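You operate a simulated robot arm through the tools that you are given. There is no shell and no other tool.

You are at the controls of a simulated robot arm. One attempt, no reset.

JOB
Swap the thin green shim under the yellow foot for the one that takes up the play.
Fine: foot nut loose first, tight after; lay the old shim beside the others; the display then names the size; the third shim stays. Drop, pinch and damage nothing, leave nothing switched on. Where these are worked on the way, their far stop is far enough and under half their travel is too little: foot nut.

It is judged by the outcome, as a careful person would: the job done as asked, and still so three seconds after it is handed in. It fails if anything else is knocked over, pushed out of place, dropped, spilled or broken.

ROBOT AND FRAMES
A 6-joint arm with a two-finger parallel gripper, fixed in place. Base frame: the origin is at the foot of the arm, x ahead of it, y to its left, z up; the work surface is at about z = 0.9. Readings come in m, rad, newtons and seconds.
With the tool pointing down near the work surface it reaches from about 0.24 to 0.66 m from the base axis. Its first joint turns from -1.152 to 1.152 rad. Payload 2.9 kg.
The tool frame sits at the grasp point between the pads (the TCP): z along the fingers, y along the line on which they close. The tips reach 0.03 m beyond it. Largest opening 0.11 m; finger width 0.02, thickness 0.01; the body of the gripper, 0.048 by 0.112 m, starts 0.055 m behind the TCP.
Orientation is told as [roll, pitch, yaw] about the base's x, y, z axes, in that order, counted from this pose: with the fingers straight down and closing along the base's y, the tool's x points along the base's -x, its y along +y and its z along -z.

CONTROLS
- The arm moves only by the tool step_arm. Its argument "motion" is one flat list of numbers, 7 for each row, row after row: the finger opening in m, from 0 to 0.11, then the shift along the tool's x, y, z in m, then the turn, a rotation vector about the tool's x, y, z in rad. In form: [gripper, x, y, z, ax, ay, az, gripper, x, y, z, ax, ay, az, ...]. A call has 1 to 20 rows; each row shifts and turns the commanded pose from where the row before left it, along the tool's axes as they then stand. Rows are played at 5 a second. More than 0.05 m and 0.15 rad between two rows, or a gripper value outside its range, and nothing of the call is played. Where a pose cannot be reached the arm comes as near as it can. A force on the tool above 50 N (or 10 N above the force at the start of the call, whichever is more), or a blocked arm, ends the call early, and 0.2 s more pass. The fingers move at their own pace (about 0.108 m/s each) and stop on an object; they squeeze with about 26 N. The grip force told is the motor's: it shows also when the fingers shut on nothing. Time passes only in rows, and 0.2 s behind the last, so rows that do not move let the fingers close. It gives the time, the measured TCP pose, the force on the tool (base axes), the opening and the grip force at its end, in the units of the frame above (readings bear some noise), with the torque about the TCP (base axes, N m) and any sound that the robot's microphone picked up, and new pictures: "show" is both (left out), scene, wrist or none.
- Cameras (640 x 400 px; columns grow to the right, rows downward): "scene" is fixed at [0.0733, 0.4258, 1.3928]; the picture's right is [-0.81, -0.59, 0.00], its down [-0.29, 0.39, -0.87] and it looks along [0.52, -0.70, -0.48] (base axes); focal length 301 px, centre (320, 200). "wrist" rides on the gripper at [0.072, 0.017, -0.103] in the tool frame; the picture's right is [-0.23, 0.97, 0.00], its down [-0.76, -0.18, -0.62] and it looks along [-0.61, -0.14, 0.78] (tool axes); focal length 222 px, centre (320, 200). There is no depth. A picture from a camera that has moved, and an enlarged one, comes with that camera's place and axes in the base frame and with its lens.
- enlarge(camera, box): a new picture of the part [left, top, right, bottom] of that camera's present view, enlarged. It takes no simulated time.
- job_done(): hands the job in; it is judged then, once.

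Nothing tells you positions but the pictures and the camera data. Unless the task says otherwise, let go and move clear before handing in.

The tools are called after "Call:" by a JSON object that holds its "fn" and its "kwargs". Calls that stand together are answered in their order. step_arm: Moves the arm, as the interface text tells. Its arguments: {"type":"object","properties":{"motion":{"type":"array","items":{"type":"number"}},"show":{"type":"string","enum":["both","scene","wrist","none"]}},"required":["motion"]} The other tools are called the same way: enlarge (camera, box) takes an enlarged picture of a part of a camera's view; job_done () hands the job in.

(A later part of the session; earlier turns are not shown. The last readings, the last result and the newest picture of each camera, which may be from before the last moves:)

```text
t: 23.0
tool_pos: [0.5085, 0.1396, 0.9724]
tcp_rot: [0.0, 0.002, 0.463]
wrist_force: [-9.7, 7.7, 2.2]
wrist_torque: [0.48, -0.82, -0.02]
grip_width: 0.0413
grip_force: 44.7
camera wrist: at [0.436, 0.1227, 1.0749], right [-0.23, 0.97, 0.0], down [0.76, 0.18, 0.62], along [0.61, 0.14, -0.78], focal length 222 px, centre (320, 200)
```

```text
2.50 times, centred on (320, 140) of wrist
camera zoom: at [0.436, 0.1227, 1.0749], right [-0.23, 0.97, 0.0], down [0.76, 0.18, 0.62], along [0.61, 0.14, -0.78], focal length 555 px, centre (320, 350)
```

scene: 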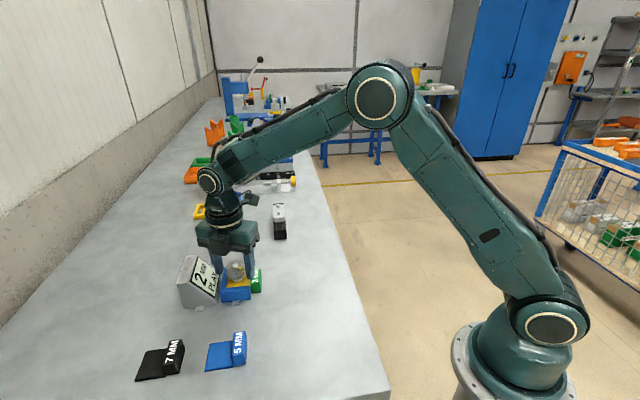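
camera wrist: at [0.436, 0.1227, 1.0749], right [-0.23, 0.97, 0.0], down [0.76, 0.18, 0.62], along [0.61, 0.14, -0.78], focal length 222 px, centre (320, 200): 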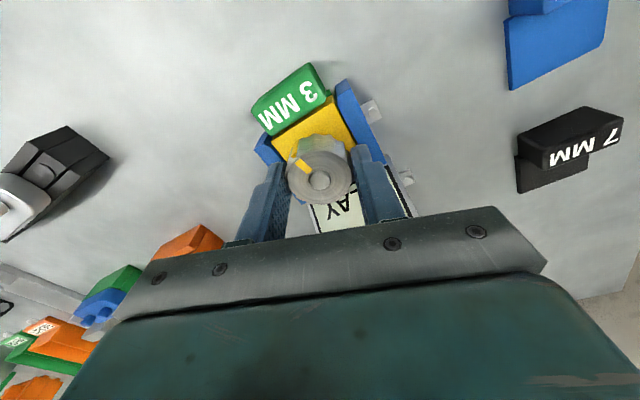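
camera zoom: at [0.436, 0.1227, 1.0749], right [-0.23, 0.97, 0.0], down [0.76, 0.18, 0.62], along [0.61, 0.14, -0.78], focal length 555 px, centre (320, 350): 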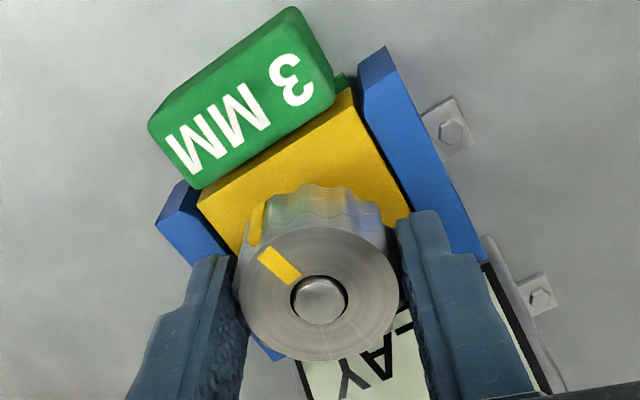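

About 195° so far, with the nut still following the gripper. I'll continue.

Call:
{"fn": "step_arm", "kwargs": {"motion": [0.03, 0.0004, 0.0006, 0, 0, 0, -0.08, 0.03, 0, 0, 0, 0, 0, -0.08, 0.03, 0, 0, 0, 0, 0, -0.08, 0.03, 0, 0, 0, 0, 0, -0.08, 0.03, 0, 0, 0, 0, 0, -0.08], "show": "wrist"}}

Call:
{"fn": "enlarge", "kwargs": {"camera": "wrist", "box": [240, 60, 400, 220]}}

```text
t: 24.2
tool_pos: [0.5073, 0.1396, 0.9709]
tcp_rot: [0.0, -0.001, 0.86]
wrist_force: [0.7, 11.1, -3.4]
wrist_torque: [-0.42, 0.73, -0.04]
grip_width: 0.0417
grip_force: 45.1
camera wrist: at [0.4479, 0.0963, 1.074], right [-0.59, 0.81, 0.0], down [0.63, 0.46, 0.62], along [0.5, 0.37, -0.78], focal length 222 px, centre (320, 200)
```

wrist: 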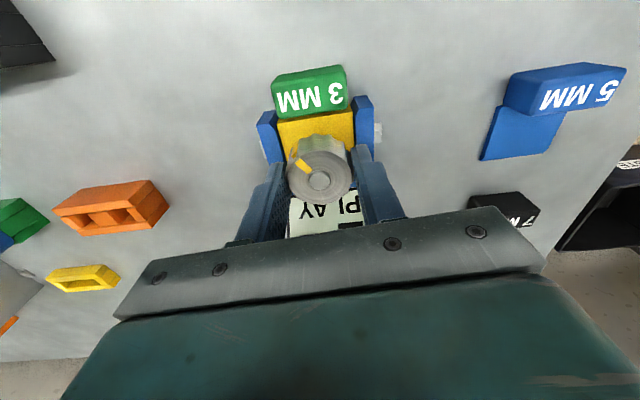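

```text
2.50 times, centred on (320, 140) of wrist
camera zoom: at [0.4479, 0.0963, 1.074], right [-0.59, 0.81, 0.0], down [0.63, 0.46, 0.62], along [0.5, 0.37, -0.78], focal length 555 px, centre (320, 350)
```

zoom: 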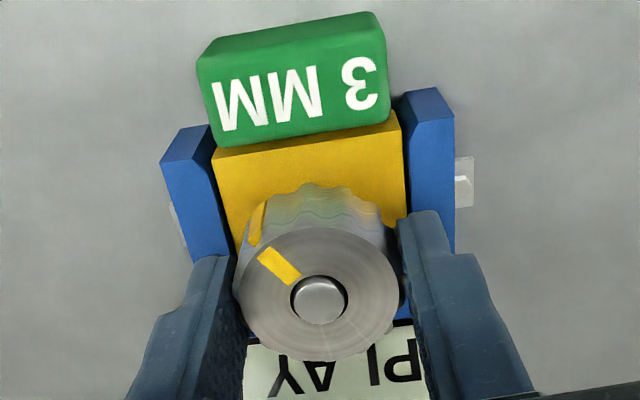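

About 218°. I'll continue in the same way.

Call:
{"fn": "step_arm", "kwargs": {"motion": [0.03, -0.0006, 0.0003, 0, 0, 0, -0.08, 0.03, 0, 0, 0, 0, 0, -0.08, 0.03, 0, 0, 0, 0, 0, -0.08, 0.03, 0, 0, 0, 0, 0, -0.08, 0.03, 0, 0, 0, 0, 0, -0.08], "show": "wrist"}}

Call:
{"fn": "enlarge", "kwargs": {"camera": "wrist", "box": [240, 60, 400, 220]}}

```text
t: 25.4
tool_pos: [0.5078, 0.14, 0.9703]
tcp_rot: [0.002, 0.003, 1.261]
wrist_force: [-10.9, 5.0, -3.2]
wrist_torque: [0.91, -0.55, -0.04]
grip_width: 0.0416
grip_force: 45.0
camera wrist: at [0.4695, 0.0767, 1.0742], right [-0.86, 0.51, 0.0], down [0.4, 0.67, 0.62], along [0.32, 0.53, -0.78], focal length 222 px, centre (320, 200)
```

wrist: 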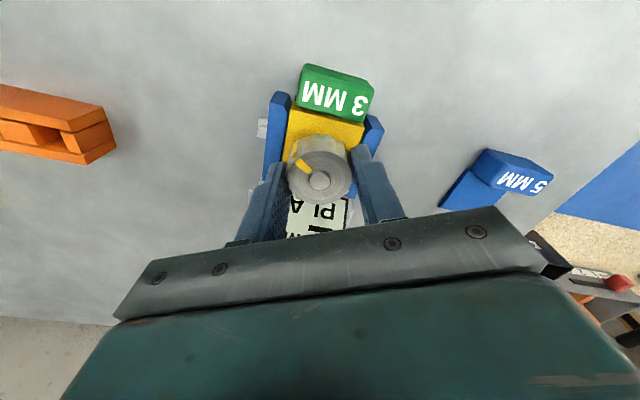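

```text
2.50 times, centred on (320, 140) of wrist
camera zoom: at [0.4695, 0.0767, 1.0742], right [-0.86, 0.51, 0.0], down [0.4, 0.67, 0.62], along [0.32, 0.53, -0.78], focal length 555 px, centre (320, 350)
```

zoom: 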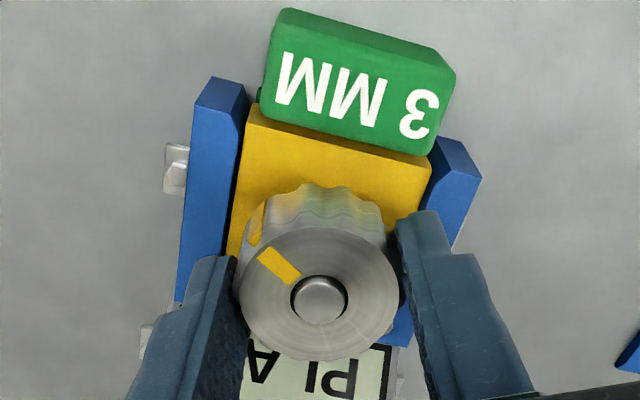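

About 241°. I'll continue with a small recentring.

Call:
{"fn": "step_arm", "kwargs": {"motion": [0.03, 0, 0.0012, 0, 0, 0, -0.08, 0.03, 0, 0, 0, 0, 0, -0.08, 0.03, 0, 0, 0, 0, 0, -0.08, 0.03, 0, 0, 0, 0, 0, -0.08, 0.03, 0, 0, 0, 0, 0, -0.08], "show": "wrist"}}

Call:
{"fn": "enlarge", "kwargs": {"camera": "wrist", "box": [240, 60, 400, 220]}}

```text
t: 26.6
tool_pos: [0.5062, 0.1402, 0.9716]
tcp_rot: [0.0, 0.0, 1.658]
wrist_force: [-2.3, -2.0, -2.5]
wrist_torque: [0.73, 0.28, -0.02]
grip_width: 0.0413
grip_force: 45.2
camera wrist: at [0.4966, 0.0669, 1.0743], right [-0.99, 0.14, 0.0], down [0.11, 0.77, 0.62], along [0.09, 0.62, -0.78], focal length 222 px, centre (320, 200)
```

wrist: 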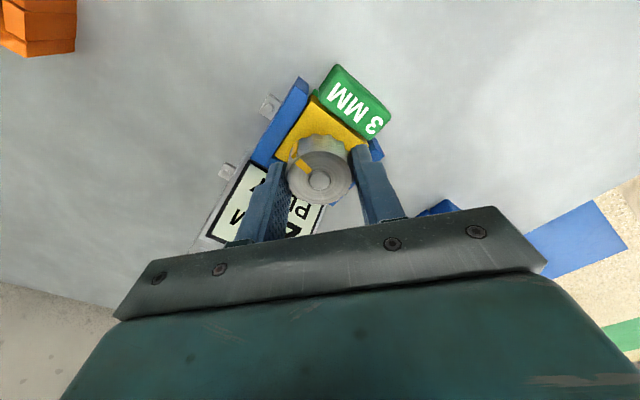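

```text
2.50 times, centred on (320, 140) of wrist
camera zoom: at [0.4966, 0.0669, 1.0743], right [-0.99, 0.14, 0.0], down [0.11, 0.77, 0.62], along [0.09, 0.62, -0.78], focal length 555 px, centre (320, 350)
```

zoom: 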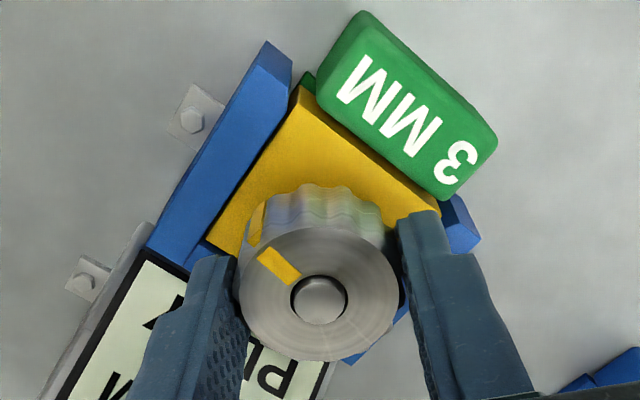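

About 263°, with low forces. I'll continue.

Call:
{"fn": "step_arm", "kwargs": {"motion": [0.03, 0, 0, 0, 0, 0, -0.08, 0.03, 0, 0, 0, 0, 0, -0.08, 0.03, 0, 0, 0, 0, 0, -0.08, 0.03, 0, 0, 0, 0, 0, -0.08, 0.03, 0, 0, 0, 0, 0, -0.08], "show": "wrist"}}

Call:
{"fn": "enlarge", "kwargs": {"camera": "wrist", "box": [240, 60, 400, 220]}}

```text
t: 27.8
tool_pos: [0.5059, 0.1418, 0.9711]
tcp_rot: [0.001, -0.001, 2.06]
wrist_force: [-11.3, -1.7, -0.4]
wrist_torque: [0.05, 0.26, -0.33]
grip_width: 0.0411
grip_force: 45.3
camera wrist: at [0.5256, 0.0693, 1.0741], right [-0.97, -0.26, 0.0], down [-0.2, 0.76, 0.62], along [-0.16, 0.6, -0.78], focal length 222 px, centre (320, 200)
```

wrist: 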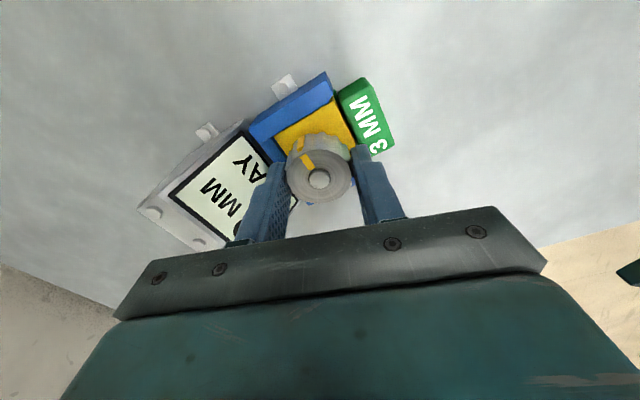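

```text
2.50 times, centred on (320, 140) of wrist
camera zoom: at [0.5256, 0.0693, 1.0741], right [-0.97, -0.26, 0.0], down [-0.2, 0.76, 0.62], along [-0.16, 0.6, -0.78], focal length 555 px, centre (320, 350)
```

zoom: 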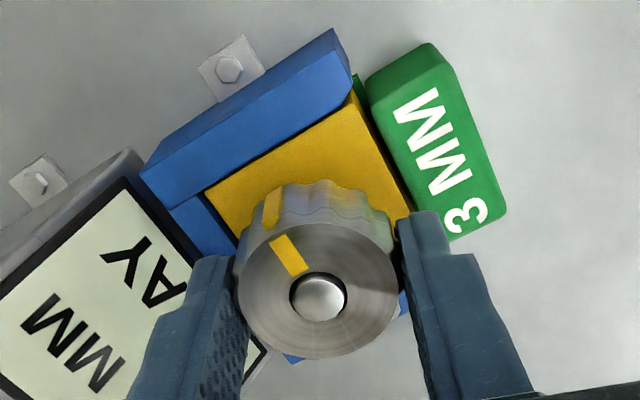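

The nut slipped in the fingers and the z torque rose to −0.33 N·m, so it has reached its far stop at about 270°. I'll release, lift, and turn to the fixture yaw to look at the green shim.

Call:
{"fn": "step_arm", "kwargs": {"motion": [0.06, 0, 0, 0, 0, 0, 0, 0.06, 0, 0, 0, 0, 0, 0, 0.07, 0, 0, -0.03, 0, 0, 0, 0.07, 0, 0, -0.03, 0, 0, 0, 0.07, 0, 0, -0.02, 0, 0, 0.143, 0.07, 0, 0, 0, 0, 0, 0.143, 0.07, 0, 0, 0, 0, 0, 0.143, 0.07, 0, 0, 0, 0, 0, 0.143, 0.07, 0, 0, 0, 0, 0, 0.143, 0.07, 0, 0, 0, 0, 0, 0.143, 0.07, 0, 0, 0, 0, 0, 0.143, 0.07, 0, 0, 0, 0, 0, 0.143, 0.07, 0, 0, 0, 0, 0, 0.143, 0.07, 0, 0, 0, 0, 0, 0], "show": "both"}}

Call:
{"fn": "enlarge", "kwargs": {"camera": "wrist", "box": [250, 20, 410, 180]}}

Call:
{"fn": "enlarge", "kwargs": {"camera": "scene", "box": [170, 240, 280, 310]}}

```text
t: 30.8
tool_pos: [0.5065, 0.1414, 1.0508]
tcp_rot: [0.001, -0.001, 0.767]
wrist_force: [0.2, 0.5, -0.3]
wrist_torque: [0.03, 0.03, 0.01]
grip_width: 0.0702
grip_force: 0.1
camera wrist: at [0.4429, 0.1036, 1.154], right [-0.51, 0.86, 0.0], down [0.67, 0.4, 0.62], along [0.53, 0.32, -0.78], focal length 222 px, centre (320, 200)
```

scene: 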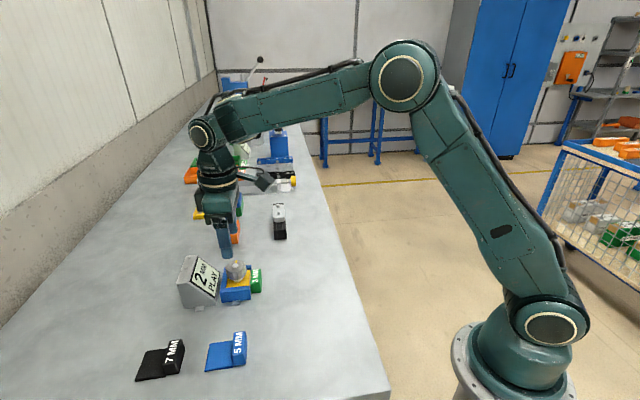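
wrist: 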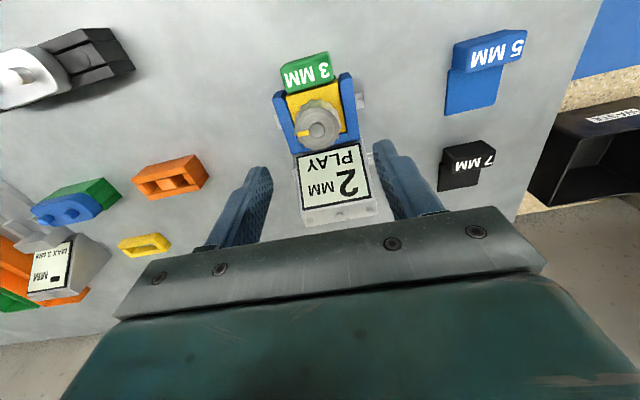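

```text
2.50 times, centred on (330, 100) of wrist
camera zoom: at [0.4429, 0.1036, 1.154], right [-0.51, 0.86, 0.0], down [0.67, 0.4, 0.62], along [0.53, 0.32, -0.78], focal length 555 px, centre (295, 450)
```

zoom: 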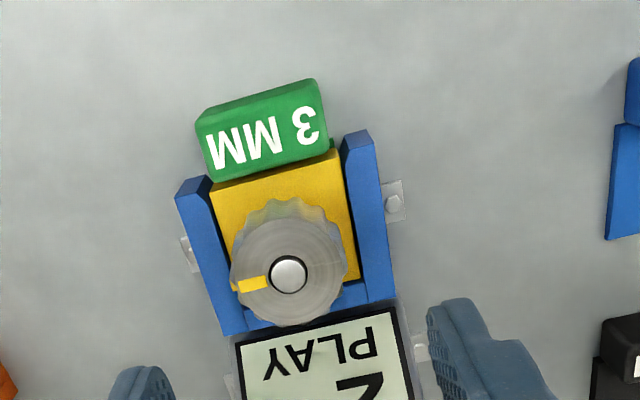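

```text
5.71 times, centred on (225, 275) of scene
camera zoom: at [0.0733, 0.4258, 1.3928], right [-0.81, -0.59, 0.0], down [-0.29, 0.39, -0.87], along [0.52, -0.7, -0.48], focal length 1718 px, centre (863, -229)
```

zoom: 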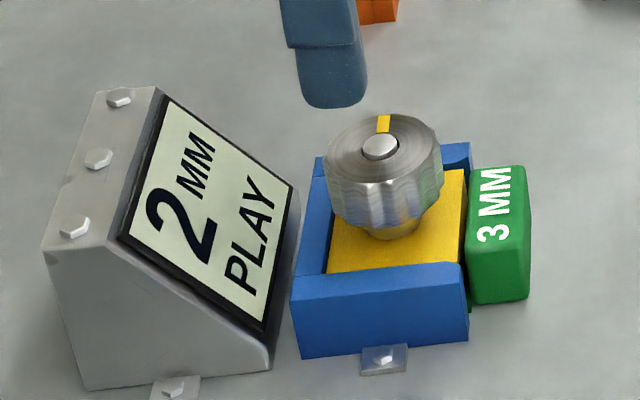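

The marker now points 270° round from where it started, so the nut is fully loose, and the fixture yaw is about 0.765. Next I need precise tab geometry for the green shim.

Call:
{"fn": "enlarge", "kwargs": {"camera": "scene", "box": [235, 260, 275, 300]}}

Call:
{"fn": "enlarge", "kwargs": {"camera": "wrist", "box": [270, 40, 350, 100]}}

Call:
{"fn": "enlarge", "kwargs": {"camera": "scene", "box": [200, 325, 255, 375]}}

Call:
{"fn": "enlarge", "kwargs": {"camera": "wrist", "box": [436, 20, 536, 120]}}

```text
10.00 times, centred on (255, 280) of scene
camera zoom: at [0.0733, 0.4258, 1.3928], right [-0.81, -0.59, 0.0], down [-0.29, 0.39, -0.87], along [0.52, -0.7, -0.48], focal length 3006 px, centre (970, -600)
```

zoom: 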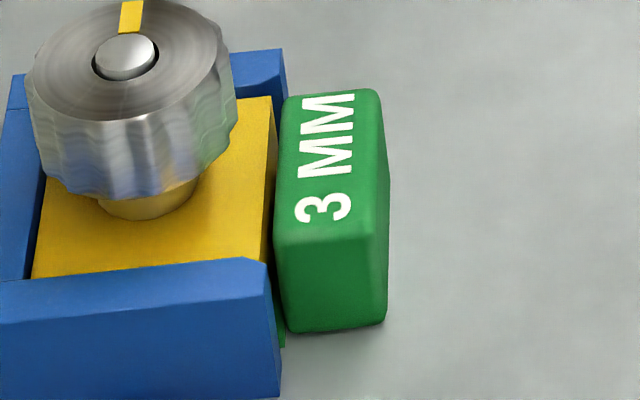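

```text
6.67 times, centred on (310, 70) of wrist
camera zoom: at [0.4429, 0.1036, 1.154], right [-0.51, 0.86, 0.0], down [0.67, 0.4, 0.62], along [0.53, 0.32, -0.78], focal length 1481 px, centre (387, 1067)
```

zoom: 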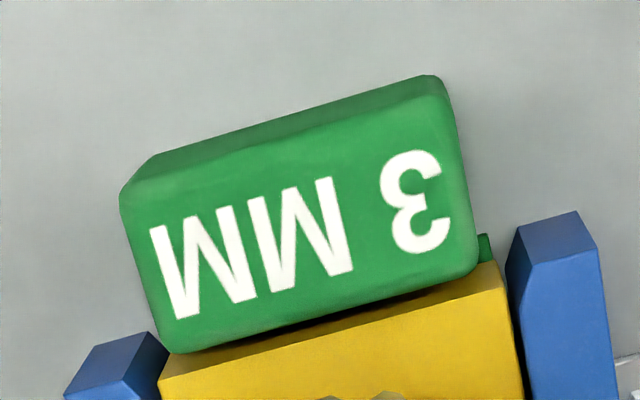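

```text
8.00 times, centred on (228, 350) of scene
camera zoom: at [0.0733, 0.4258, 1.3928], right [-0.81, -0.59, 0.0], down [-0.29, 0.39, -0.87], along [0.52, -0.7, -0.48], focal length 2405 px, centre (1060, -1000)
```

zoom: 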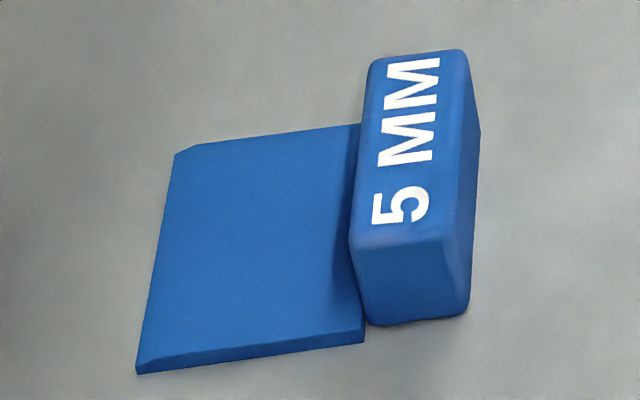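

```text
4.00 times, centred on (486, 70) of wrist
camera zoom: at [0.4429, 0.1036, 1.154], right [-0.51, 0.86, 0.0], down [0.67, 0.4, 0.62], along [0.53, 0.32, -0.78], focal length 888 px, centre (-344, 720)
```

zoom: 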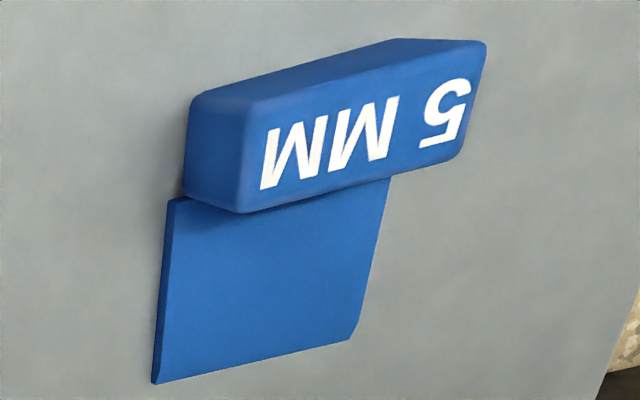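

The green tab is about 43 × 20 mm with its top at z ≈ 0.93, and its centre is 41 mm toward the robot from the nut. I'll grip it by its ends, with the grip shifted 4 mm outward to keep clear of the housing walls. First I'll move to just above it.

Call:
{"fn": "step_arm", "kwargs": {"motion": [0.07, 0.0225, -0.0012, 0, 0, 0, -0.008, 0.07, 0.0225, -0.0012, 0, 0, 0, 0, 0.07, 0, 0, 0.035, 0, 0, 0, 0.07, 0, 0, 0.035, 0, 0, 0, 0.07, 0, 0, 0, 0, 0, 0], "show": "both"}}

Call:
{"fn": "enlarge", "kwargs": {"camera": "wrist", "box": [240, 90, 400, 220]}}

Call:
{"fn": "enlarge", "kwargs": {"camera": "scene", "box": [180, 210, 290, 310]}}

```text
t: 32.0
tool_pos: [0.4771, 0.1084, 0.9812]
tcp_rot: [0.001, 0.001, 0.778]
wrist_force: [-0.1, -0.4, 0.0]
wrist_torque: [0.0, 0.0, -0.01]
grip_width: 0.0701
grip_force: 0.0
camera wrist: at [0.4129, 0.0692, 1.0841], right [-0.52, 0.85, 0.0], down [0.67, 0.41, 0.62], along [0.53, 0.33, -0.78], focal length 222 px, centre (320, 200)
```

scene: 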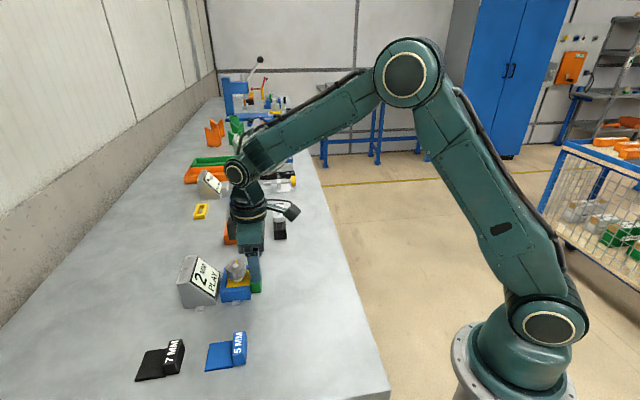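
wrist: 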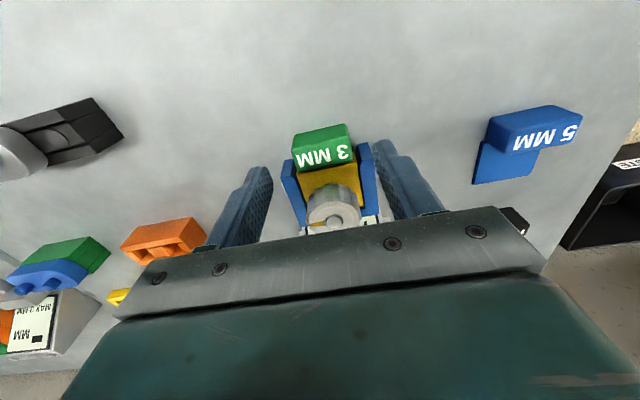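

```text
3.08 times, centred on (320, 155) of wrist
camera zoom: at [0.4129, 0.0692, 1.0841], right [-0.52, 0.85, 0.0], down [0.67, 0.41, 0.62], along [0.53, 0.33, -0.78], focal length 684 px, centre (320, 338)
```

zoom: 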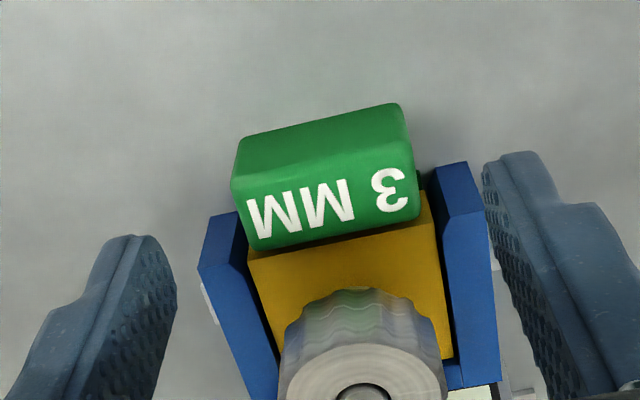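

```text
4.00 times, centred on (235, 260) of scene
camera zoom: at [0.0733, 0.4258, 1.3928], right [-0.81, -0.59, 0.0], down [-0.29, 0.39, -0.87], along [0.52, -0.7, -0.48], focal length 1202 px, centre (660, -40)
```

zoom: 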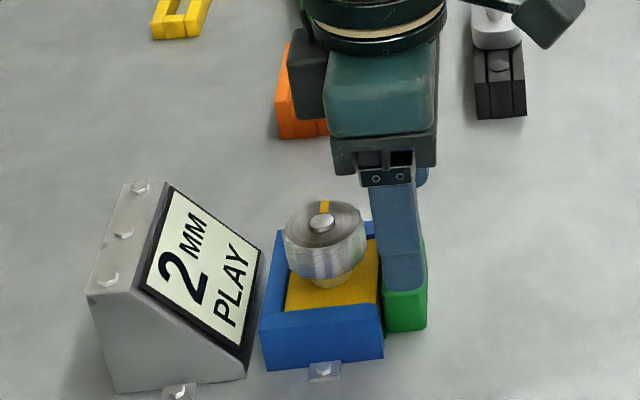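

The tab sits centred between the fingers, with about 6 mm between the finger edges and the housing. I'll descend alongside the tab, tips to about z 0.911, then close.

Call:
{"fn": "step_arm", "kwargs": {"motion": [0.07, -0.001, 0.001, 0.02, 0, 0, 0, 0.07, 0, 0, 0.02, 0, 0, 0, 0.07, 0, 0, 0, 0, 0, 0], "show": "both"}}

Call:
{"fn": "enlarge", "kwargs": {"camera": "scene", "box": [200, 240, 290, 310]}}

Call:
{"fn": "enlarge", "kwargs": {"camera": "wrist", "box": [240, 110, 400, 240]}}

```text
t: 32.8
tool_pos: [0.4771, 0.1078, 0.9423]
tcp_rot: [-0.001, -0.001, 0.777]
wrist_force: [-0.4, -0.5, 0.1]
wrist_torque: [0.0, -0.01, 0.0]
grip_width: 0.0699
grip_force: 0.0
camera wrist: at [0.4142, 0.0694, 1.0444], right [-0.52, 0.85, 0.0], down [0.67, 0.41, 0.62], along [0.53, 0.33, -0.78], focal length 222 px, centre (320, 200)
```

scene: 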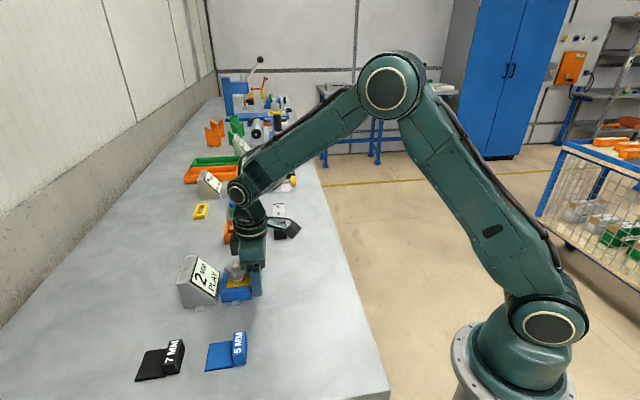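
wrist: 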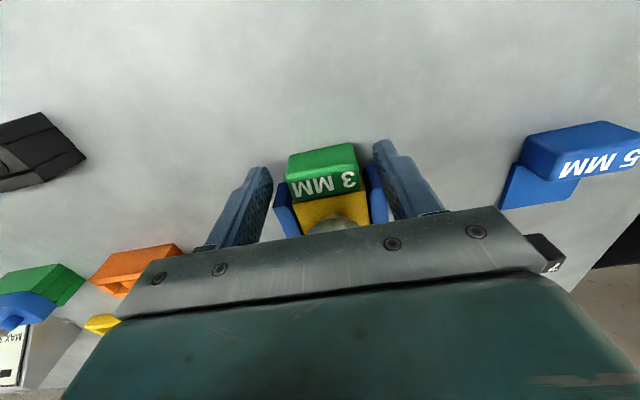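

```text
5.71 times, centred on (245, 275) of scene
camera zoom: at [0.0733, 0.4258, 1.3928], right [-0.81, -0.59, 0.0], down [-0.29, 0.39, -0.87], along [0.52, -0.7, -0.48], focal length 1718 px, centre (749, -229)
```

zoom: 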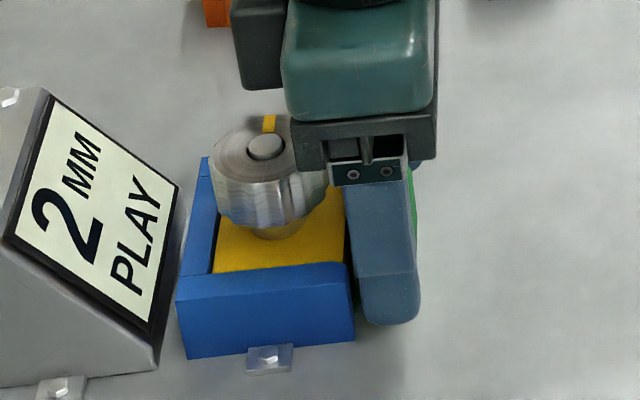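

```text
3.08 times, centred on (320, 175) of wrist
camera zoom: at [0.4142, 0.0694, 1.0444], right [-0.52, 0.85, 0.0], down [0.67, 0.41, 0.62], along [0.53, 0.33, -0.78], focal length 684 px, centre (320, 277)
```

zoom: 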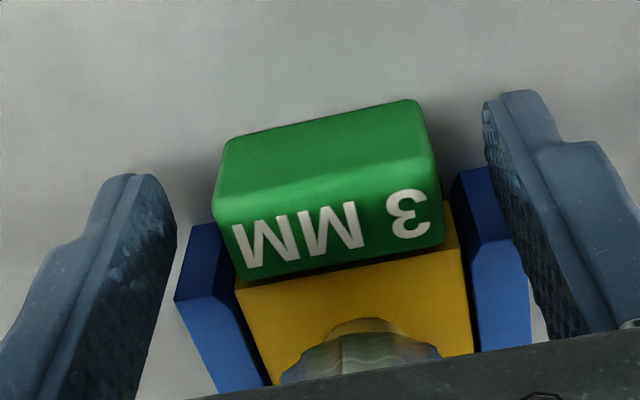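

Positioned well. I'll close on the tab.

Call:
{"fn": "step_arm", "kwargs": {"motion": [0.03, 0, 0, 0, 0, 0, 0, 0.03, 0, 0, 0, 0, 0, 0, 0.03, 0, 0, 0, 0, 0, 0], "show": "wrist"}}

Call:
{"fn": "enlarge", "kwargs": {"camera": "wrist", "box": [240, 110, 400, 240]}}

```text
t: 33.6
tool_pos: [0.4778, 0.1084, 0.9419]
tcp_rot: [0.001, 0.0, 0.778]
wrist_force: [1.3, 0.0, -2.0]
wrist_torque: [0.0, -0.03, 0.01]
grip_width: 0.0449
grip_force: 26.3
camera wrist: at [0.4142, 0.0694, 1.0444], right [-0.52, 0.85, 0.0], down [0.67, 0.41, 0.62], along [0.53, 0.33, -0.78], focal length 222 px, centre (320, 200)
```

wrist: 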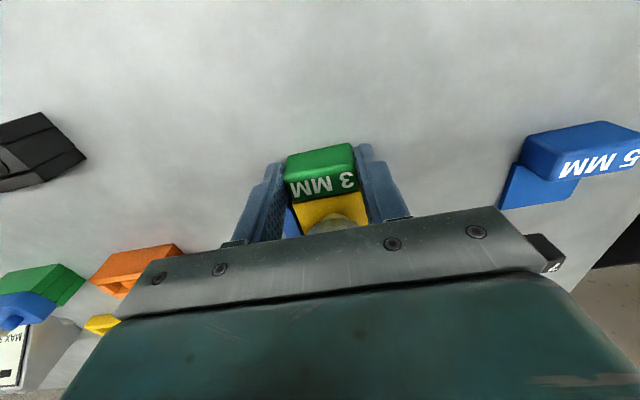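

```text
3.08 times, centred on (320, 175) of wrist
camera zoom: at [0.4142, 0.0694, 1.0444], right [-0.52, 0.85, 0.0], down [0.67, 0.41, 0.62], along [0.53, 0.33, -0.78], focal length 684 px, centre (320, 277)
```

zoom: 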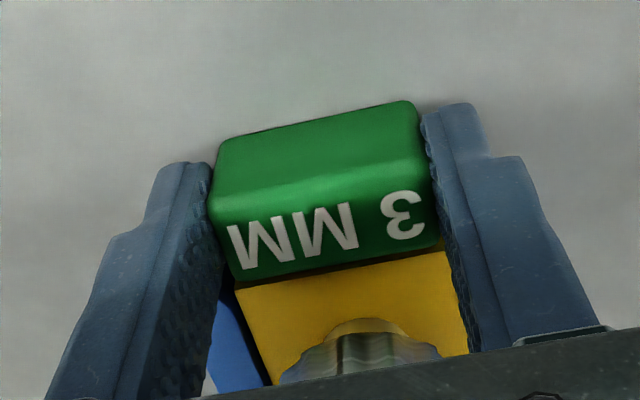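

Held at 45 mm. I'll draw the shim straight out toward the robot in small steps, watching the force.

Call:
{"fn": "step_arm", "kwargs": {"motion": [0.03, 0.004, 0, 0, 0, 0, 0, 0.03, 0.006, 0, 0, 0, 0, 0, 0.03, 0.006, 0, 0, 0, 0, 0], "show": "both"}}

Call:
{"fn": "enlarge", "kwargs": {"camera": "scene", "box": [200, 240, 290, 310]}}

```text
t: 34.4
tool_pos: [0.4641, 0.0979, 0.9415]
tcp_rot: [0.001, -0.001, 0.78]
wrist_force: [0.0, -0.7, -0.3]
wrist_torque: [-0.01, 0.0, -0.02]
grip_width: 0.0452
grip_force: 26.1
camera wrist: at [0.4019, 0.0589, 1.0443], right [-0.52, 0.85, 0.0], down [0.67, 0.41, 0.62], along [0.53, 0.33, -0.78], focal length 222 px, centre (320, 200)
```

scene: 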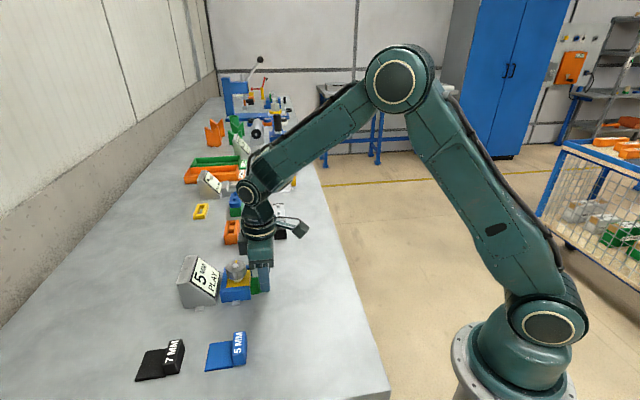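
wrist: 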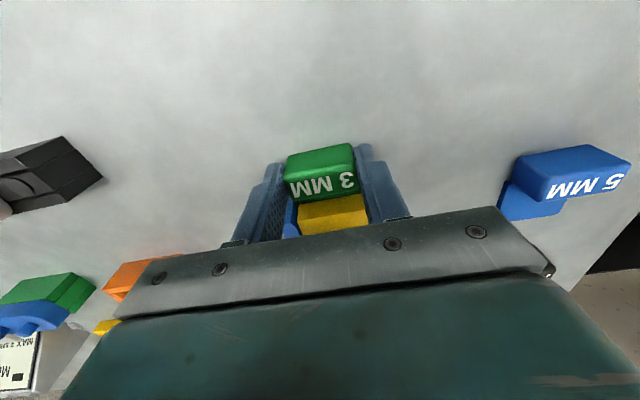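

```text
5.71 times, centred on (245, 275) of scene
camera zoom: at [0.0733, 0.4258, 1.3928], right [-0.81, -0.59, 0.0], down [-0.29, 0.39, -0.87], along [0.52, -0.7, -0.48], focal length 1718 px, centre (749, -229)
```

zoom: 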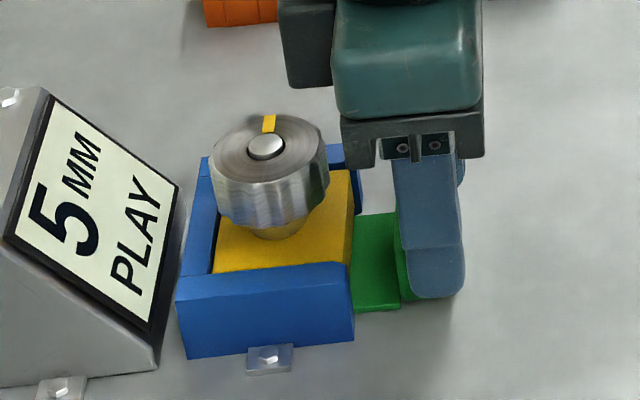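

The display changed to "5 MM PLAY" as the shim came out, so the blue 5 mm shim is the one needed. The green shim slides freely, so I'll pull it the rest of the way clear.

Call:
{"fn": "step_arm", "kwargs": {"motion": [0.03, 0.01, 0, 0, 0, 0, 0, 0.03, 0.01, 0, 0, 0, 0, 0, 0.03, 0.01, 0, 0, 0, 0, 0, 0.03, 0.01, 0, 0, 0, 0, 0, 0.03, 0.01, 0, 0, 0, 0, 0, 0.03, 0.006, 0, 0, 0, 0, 0], "show": "both"}}

Call:
{"fn": "enlarge", "kwargs": {"camera": "scene", "box": [170, 240, 310, 330]}}

```text
t: 35.8
tool_pos: [0.4245, 0.0584, 0.9421]
tcp_rot: [0.001, 0.0, 0.779]
wrist_force: [0.0, -0.6, 0.3]
wrist_torque: [0.03, 0.01, 0.01]
grip_width: 0.045
grip_force: 25.5
camera wrist: at [0.3619, 0.0195, 1.0446], right [-0.52, 0.85, 0.0], down [0.67, 0.41, 0.62], along [0.53, 0.33, -0.78], focal length 222 px, centre (320, 200)
```

scene: 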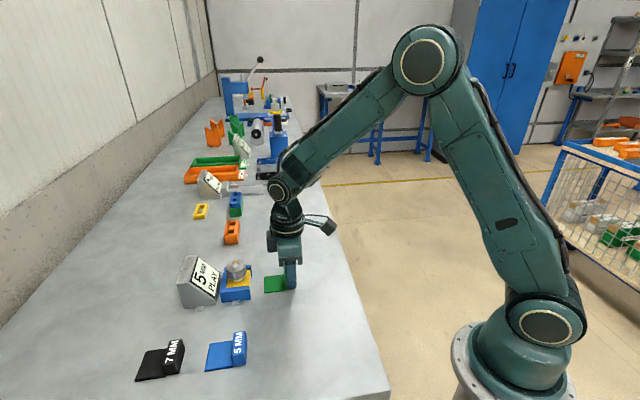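
wrist: 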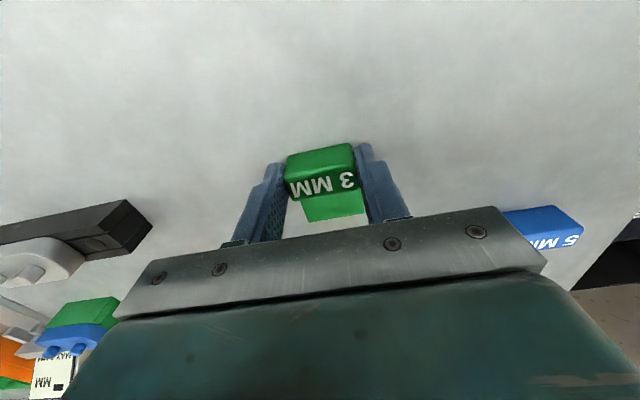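

```text
4.44 times, centred on (240, 285) of scene
camera zoom: at [0.0733, 0.4258, 1.3928], right [-0.81, -0.59, 0.0], down [-0.29, 0.39, -0.87], along [0.52, -0.7, -0.48], focal length 1336 px, centre (676, -178)
```

zoom: 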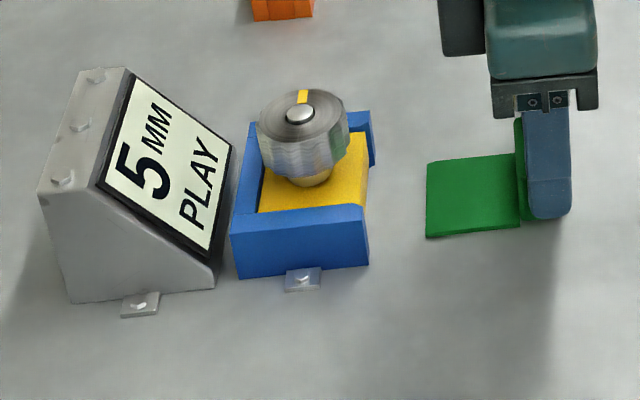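

The green shim is fully out. I'll lift it, carry it along the table's +V direction to the spot beside the blue shim at the same row spacing, and check before lowering.

Call:
{"fn": "step_arm", "kwargs": {"motion": [0.03, 0, 0, -0.02, 0, 0, 0, 0.03, 0, 0, -0.02, 0, 0, 0, 0.03, 0, 0.032, 0, 0, 0, 0, 0.03, 0, 0.032, 0, 0, 0, 0, 0.03, 0, 0.032, 0, 0, 0, 0, 0.03, 0.002, 0.032, 0, 0, 0, 0, 0.03, 0.002, 0.032, 0, 0, 0, 0, 0.03, 0, 0, 0, 0, 0, 0], "show": "both"}}

Call:
{"fn": "enlarge", "kwargs": {"camera": "scene", "box": [170, 270, 350, 400]}}

```text
t: 37.6
tool_pos: [0.3081, 0.1704, 0.9815]
tcp_rot: [0.001, 0.001, 0.778]
wrist_force: [0.1, -0.4, 0.4]
wrist_torque: [-0.03, 0.01, 0.03]
grip_width: 0.0451
grip_force: 25.9
camera wrist: at [0.2446, 0.1313, 1.084], right [-0.52, 0.85, 0.0], down [0.67, 0.41, 0.62], along [0.53, 0.33, -0.78], focal length 222 px, centre (320, 200)
```

scene: 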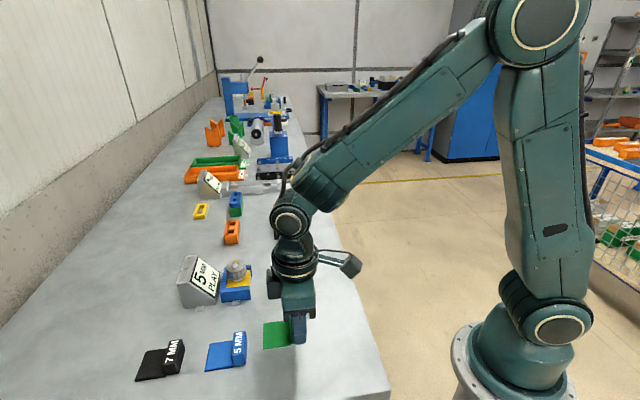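
wrist: 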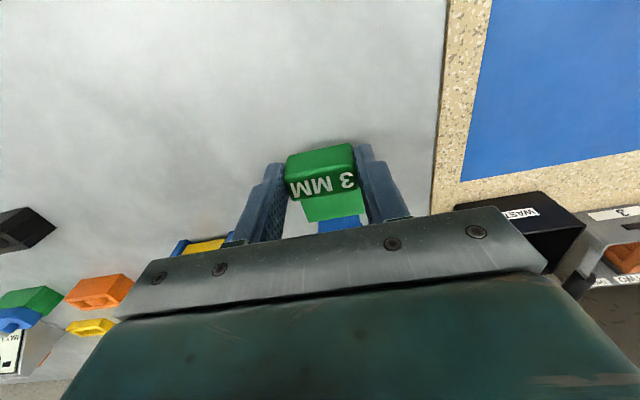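

```text
3.08 times, centred on (260, 335) of scene
camera zoom: at [0.0733, 0.4258, 1.3928], right [-0.81, -0.59, 0.0], down [-0.29, 0.39, -0.87], along [0.52, -0.7, -0.48], focal length 925 px, centre (505, -215)
```

zoom: 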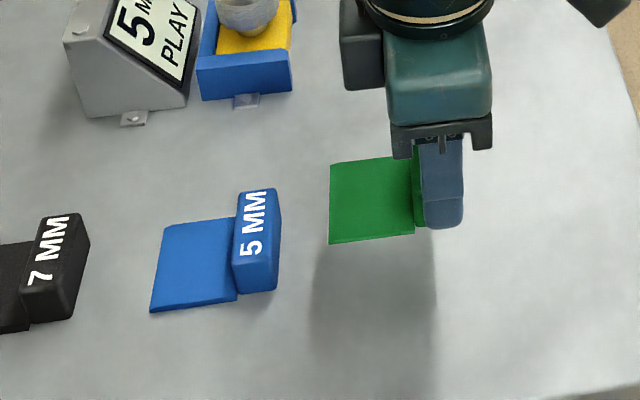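

The shim is over the right spot in line with the others. I'll lower gently and feel for the table.

Call:
{"fn": "step_arm", "kwargs": {"motion": [0.03, 0, 0, 0.015, 0, 0, 0, 0.03, 0, 0, 0.015, 0, 0, 0, 0.03, 0, 0, 0.007, 0, 0, 0, 0.03, 0, 0, 0.002, 0, 0, 0, 0.03, 0, 0, 0, 0, 0, 0], "show": "scene"}}

Call:
{"fn": "enlarge", "kwargs": {"camera": "scene", "box": [200, 300, 320, 380]}}

```text
t: 38.8
tool_pos: [0.3094, 0.1706, 0.9408]
tcp_rot: [0.0, 0.0, 0.778]
wrist_force: [-0.9, -0.2, -0.2]
wrist_torque: [0.0, -0.01, -0.02]
grip_width: 0.0448
grip_force: 25.9
```

scene: 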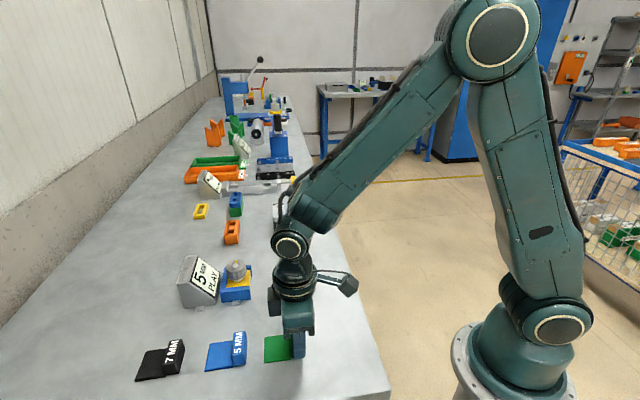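

```text
5.00 times, centred on (260, 340) of scene
camera zoom: at [0.0733, 0.4258, 1.3928], right [-0.81, -0.59, 0.0], down [-0.29, 0.39, -0.87], along [0.52, -0.7, -0.48], focal length 1503 px, centre (620, -500)
```

zoom: 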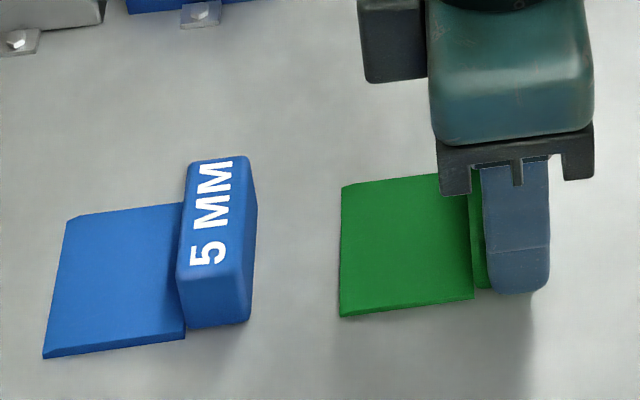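

No contact yet at z 0.941. I'll lower in 1 mm steps.

Call:
{"fn": "step_arm", "kwargs": {"motion": [0.03, 0, 0, 0.001, 0, 0, 0, 0.03, 0, 0, 0.001, 0, 0, 0, 0.03, 0, 0, 0, 0, 0, 0], "show": "none"}}

```text
t: 39.6
tool_pos: [0.3097, 0.1708, 0.9413]
tcp_rot: [0.001, -0.004, 0.781]
wrist_force: [-5.2, 0.0, 23.8]
wrist_torque: [0.08, 0.12, 0.07]
grip_width: 0.0452
grip_force: 26.4
```

It touched the table with about 24 N upward. I'll ease off 1 mm, open the fingers and rise clear.

Call:
{"fn": "step_arm", "kwargs": {"motion": [0.03, 0, 0, -0.001, 0, 0, 0, 0.03, 0, 0, 0, 0, 0, 0, 0.07, 0, 0, 0, 0, 0, 0, 0.07, 0, 0, 0, 0, 0, 0, 0.07, 0, 0, -0.015, 0, 0, 0, 0.07, 0, 0, -0.03, 0, 0, 0, 0.07, 0, 0, -0.035, 0, 0, 0, 0.07, 0, 0, 0, 0, 0, 0], "show": "both"}}

Call:
{"fn": "enlarge", "kwargs": {"camera": "scene", "box": [120, 300, 320, 400]}}

```text
t: 41.4
tool_pos: [0.311, 0.169, 1.0215]
tcp_rot: [0.0, 0.001, 0.78]
wrist_force: [-0.9, 0.1, -0.6]
wrist_torque: [0.02, -0.01, 0.01]
grip_width: 0.0702
grip_force: 0.0
camera wrist: at [0.2472, 0.1307, 1.1251], right [-0.52, 0.85, 0.0], down [0.67, 0.41, 0.62], along [0.53, 0.33, -0.78], focal length 222 px, centre (320, 200)
```

scene: 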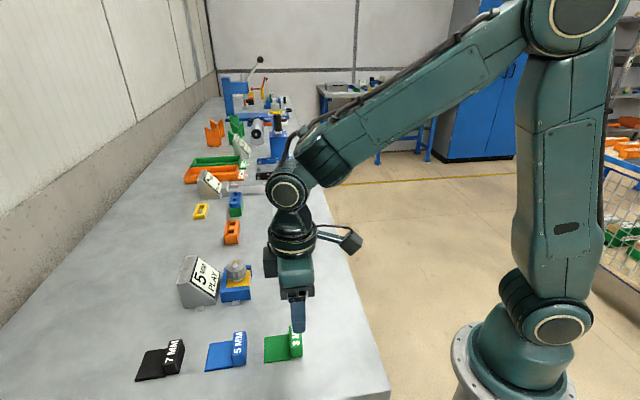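
wrist: 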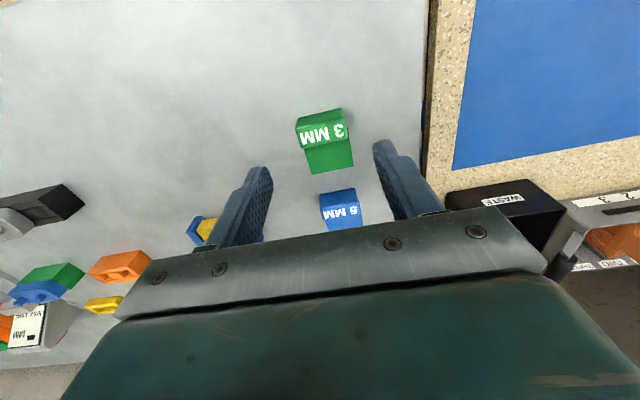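

```text
3.20 times, centred on (220, 350) of scene
camera zoom: at [0.0733, 0.4258, 1.3928], right [-0.81, -0.59, 0.0], down [-0.29, 0.39, -0.87], along [0.52, -0.7, -0.48], focal length 962 px, centre (640, -280)
```

zoom: 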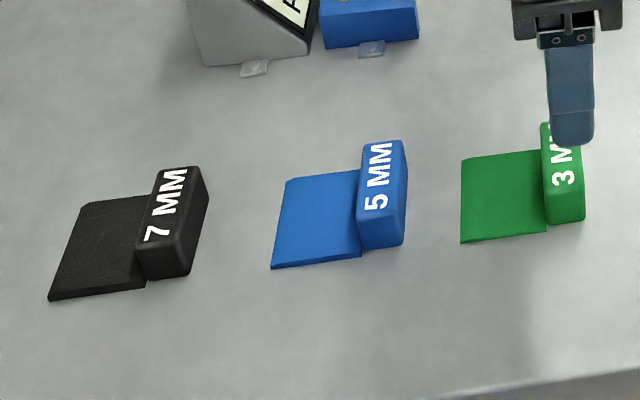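

The green shim lies flat in line with the others. Next I'll move over the blue 5 mm shim and measure its tab.

Call:
{"fn": "step_arm", "kwargs": {"motion": [0.07, -0.034, 0, -0.01, 0, 0, 0, 0.07, -0.033, 0, 0, 0, 0, 0, 0.07, -0.033, 0, 0, 0, 0, 0, 0.07, 0, 0, 0, 0, 0, 0], "show": "both"}}

Call:
{"fn": "enlarge", "kwargs": {"camera": "wrist", "box": [260, 60, 400, 200]}}

```text
t: 42.4
tool_pos: [0.3812, 0.2408, 1.0307]
tcp_rot: [-0.001, -0.001, 0.778]
wrist_force: [0.1, 0.6, -0.3]
wrist_torque: [-0.02, -0.01, 0.02]
grip_width: 0.07
grip_force: 0.1
camera wrist: at [0.318, 0.2026, 1.1343], right [-0.52, 0.85, 0.0], down [0.67, 0.41, 0.62], along [0.53, 0.33, -0.78], focal length 222 px, centre (320, 200)
```

scene: 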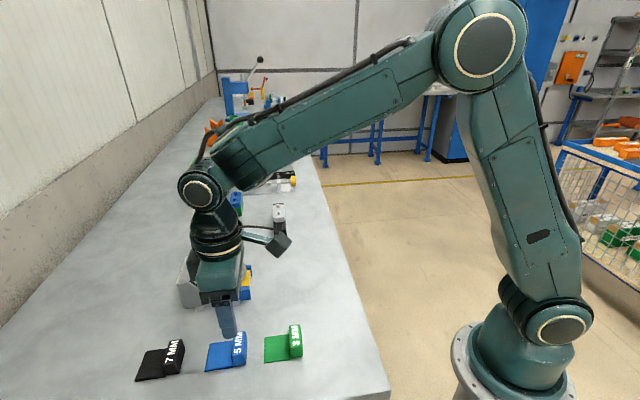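
wrist: 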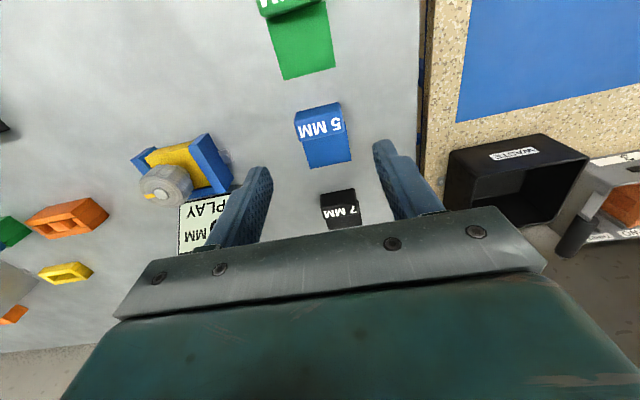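

```text
2.86 times, centred on (330, 130) of wrist
camera zoom: at [0.318, 0.2026, 1.1343], right [-0.52, 0.85, 0.0], down [0.67, 0.41, 0.62], along [0.53, 0.33, -0.78], focal length 635 px, centre (291, 400)
```

zoom: 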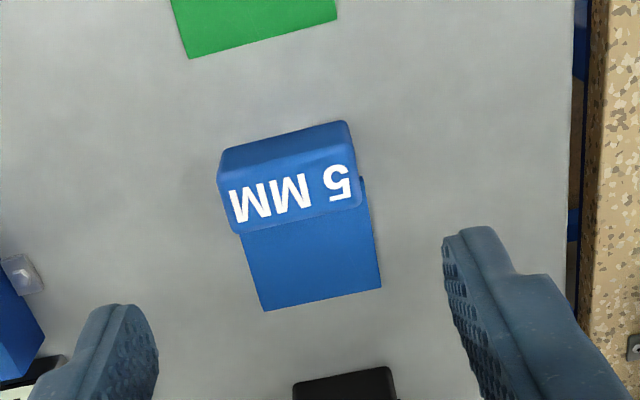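

The blue tab is centred between the fingers and at the same yaw. I'll descend to the same height I gripped the green one and close on its tab ends.

Call:
{"fn": "step_arm", "kwargs": {"motion": [0.07, 0.0016, -0.0007, 0.03, 0, 0, 0, 0.07, 0, 0, 0.03, 0, 0, 0, 0.07, 0, 0, 0.03, 0, 0, 0, 0.07, 0, 0, 0, 0, 0, 0], "show": "both"}}

Call:
{"fn": "enlarge", "kwargs": {"camera": "wrist", "box": [240, 110, 400, 240]}}

Call:
{"fn": "enlarge", "kwargs": {"camera": "scene", "box": [180, 280, 320, 390]}}

```text
t: 43.4
tool_pos: [0.3799, 0.2396, 0.9405]
tcp_rot: [0.001, -0.001, 0.779]
wrist_force: [0.3, -0.6, 0.2]
wrist_torque: [0.03, 0.0, 0.01]
grip_width: 0.0698
grip_force: 0.1
camera wrist: at [0.3157, 0.2013, 1.0434], right [-0.52, 0.85, 0.0], down [0.67, 0.41, 0.62], along [0.53, 0.33, -0.78], focal length 222 px, centre (320, 200)
```

scene: 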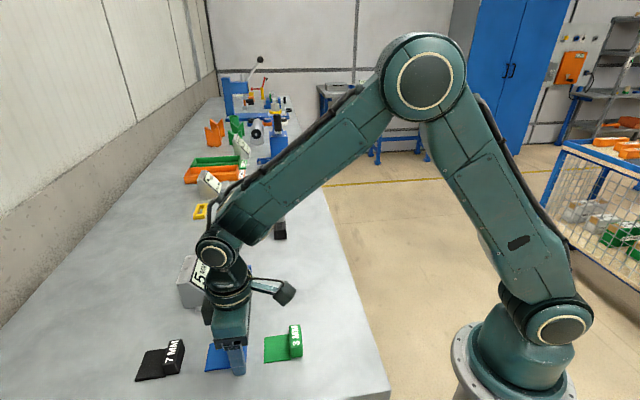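
wrist: 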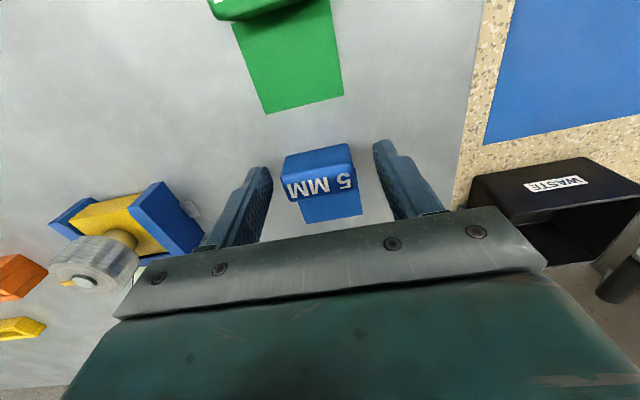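

```text
3.08 times, centred on (320, 175) of wrist
camera zoom: at [0.3157, 0.2013, 1.0434], right [-0.52, 0.85, 0.0], down [0.67, 0.41, 0.62], along [0.53, 0.33, -0.78], focal length 684 px, centre (320, 277)
```

zoom: 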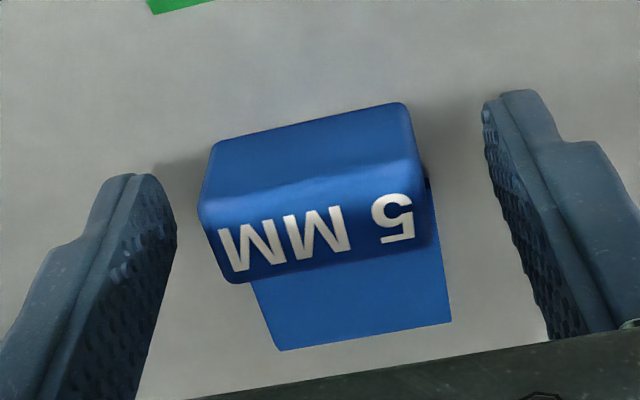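

```text
3.64 times, centred on (250, 335) of scene
camera zoom: at [0.0733, 0.4258, 1.3928], right [-0.81, -0.59, 0.0], down [-0.29, 0.39, -0.87], along [0.52, -0.7, -0.48], focal length 1093 px, centre (574, -291)
```

zoom: 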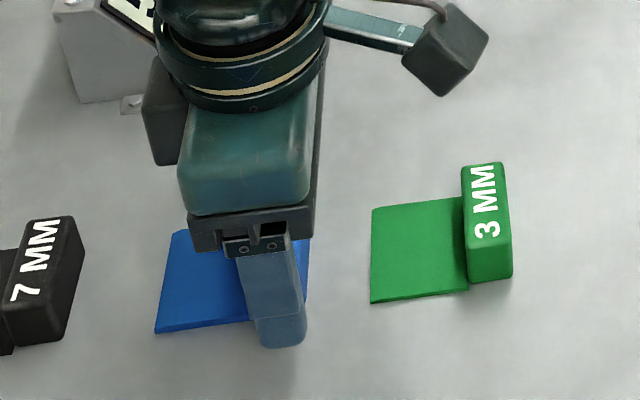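

The tab sits about 2.5 mm toward the left finger. I'll centre on it, then close.

Call:
{"fn": "step_arm", "kwargs": {"motion": [0.07, 0, -0.0025, 0, 0, 0, 0, 0.07, 0, 0, 0, 0, 0, 0, 0.03, 0, 0, 0, 0, 0, 0, 0.03, 0, 0, 0, 0, 0, 0, 0.03, 0, 0, 0, 0, 0, 0], "show": "wrist"}}

Call:
{"fn": "enlarge", "kwargs": {"camera": "wrist", "box": [240, 110, 400, 240]}}

```text
t: 44.6
tool_pos: [0.3809, 0.2373, 0.9413]
tcp_rot: [0.0, 0.0, 0.777]
wrist_force: [0.1, 0.0, 0.0]
wrist_torque: [0.0, 0.01, 0.04]
grip_width: 0.0448
grip_force: 26.0
camera wrist: at [0.3182, 0.1986, 1.0439], right [-0.52, 0.85, 0.0], down [0.67, 0.41, 0.62], along [0.53, 0.33, -0.78], focal length 222 px, centre (320, 200)
```

wrist: 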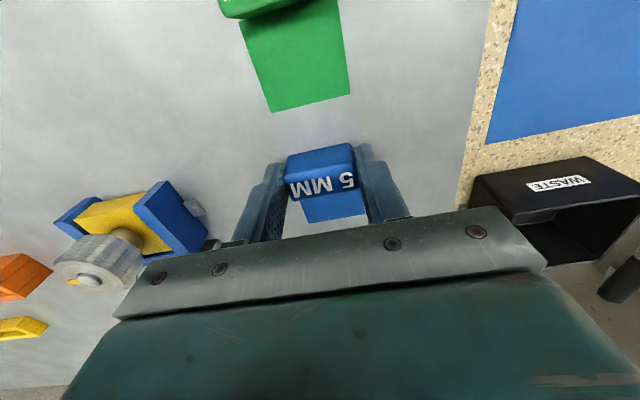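

```text
3.08 times, centred on (320, 175) of wrist
camera zoom: at [0.3182, 0.1986, 1.0439], right [-0.52, 0.85, 0.0], down [0.67, 0.41, 0.62], along [0.53, 0.33, -0.78], focal length 684 px, centre (320, 277)
```

zoom: 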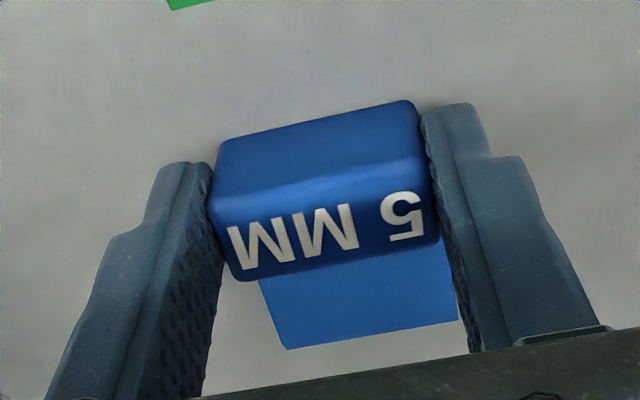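

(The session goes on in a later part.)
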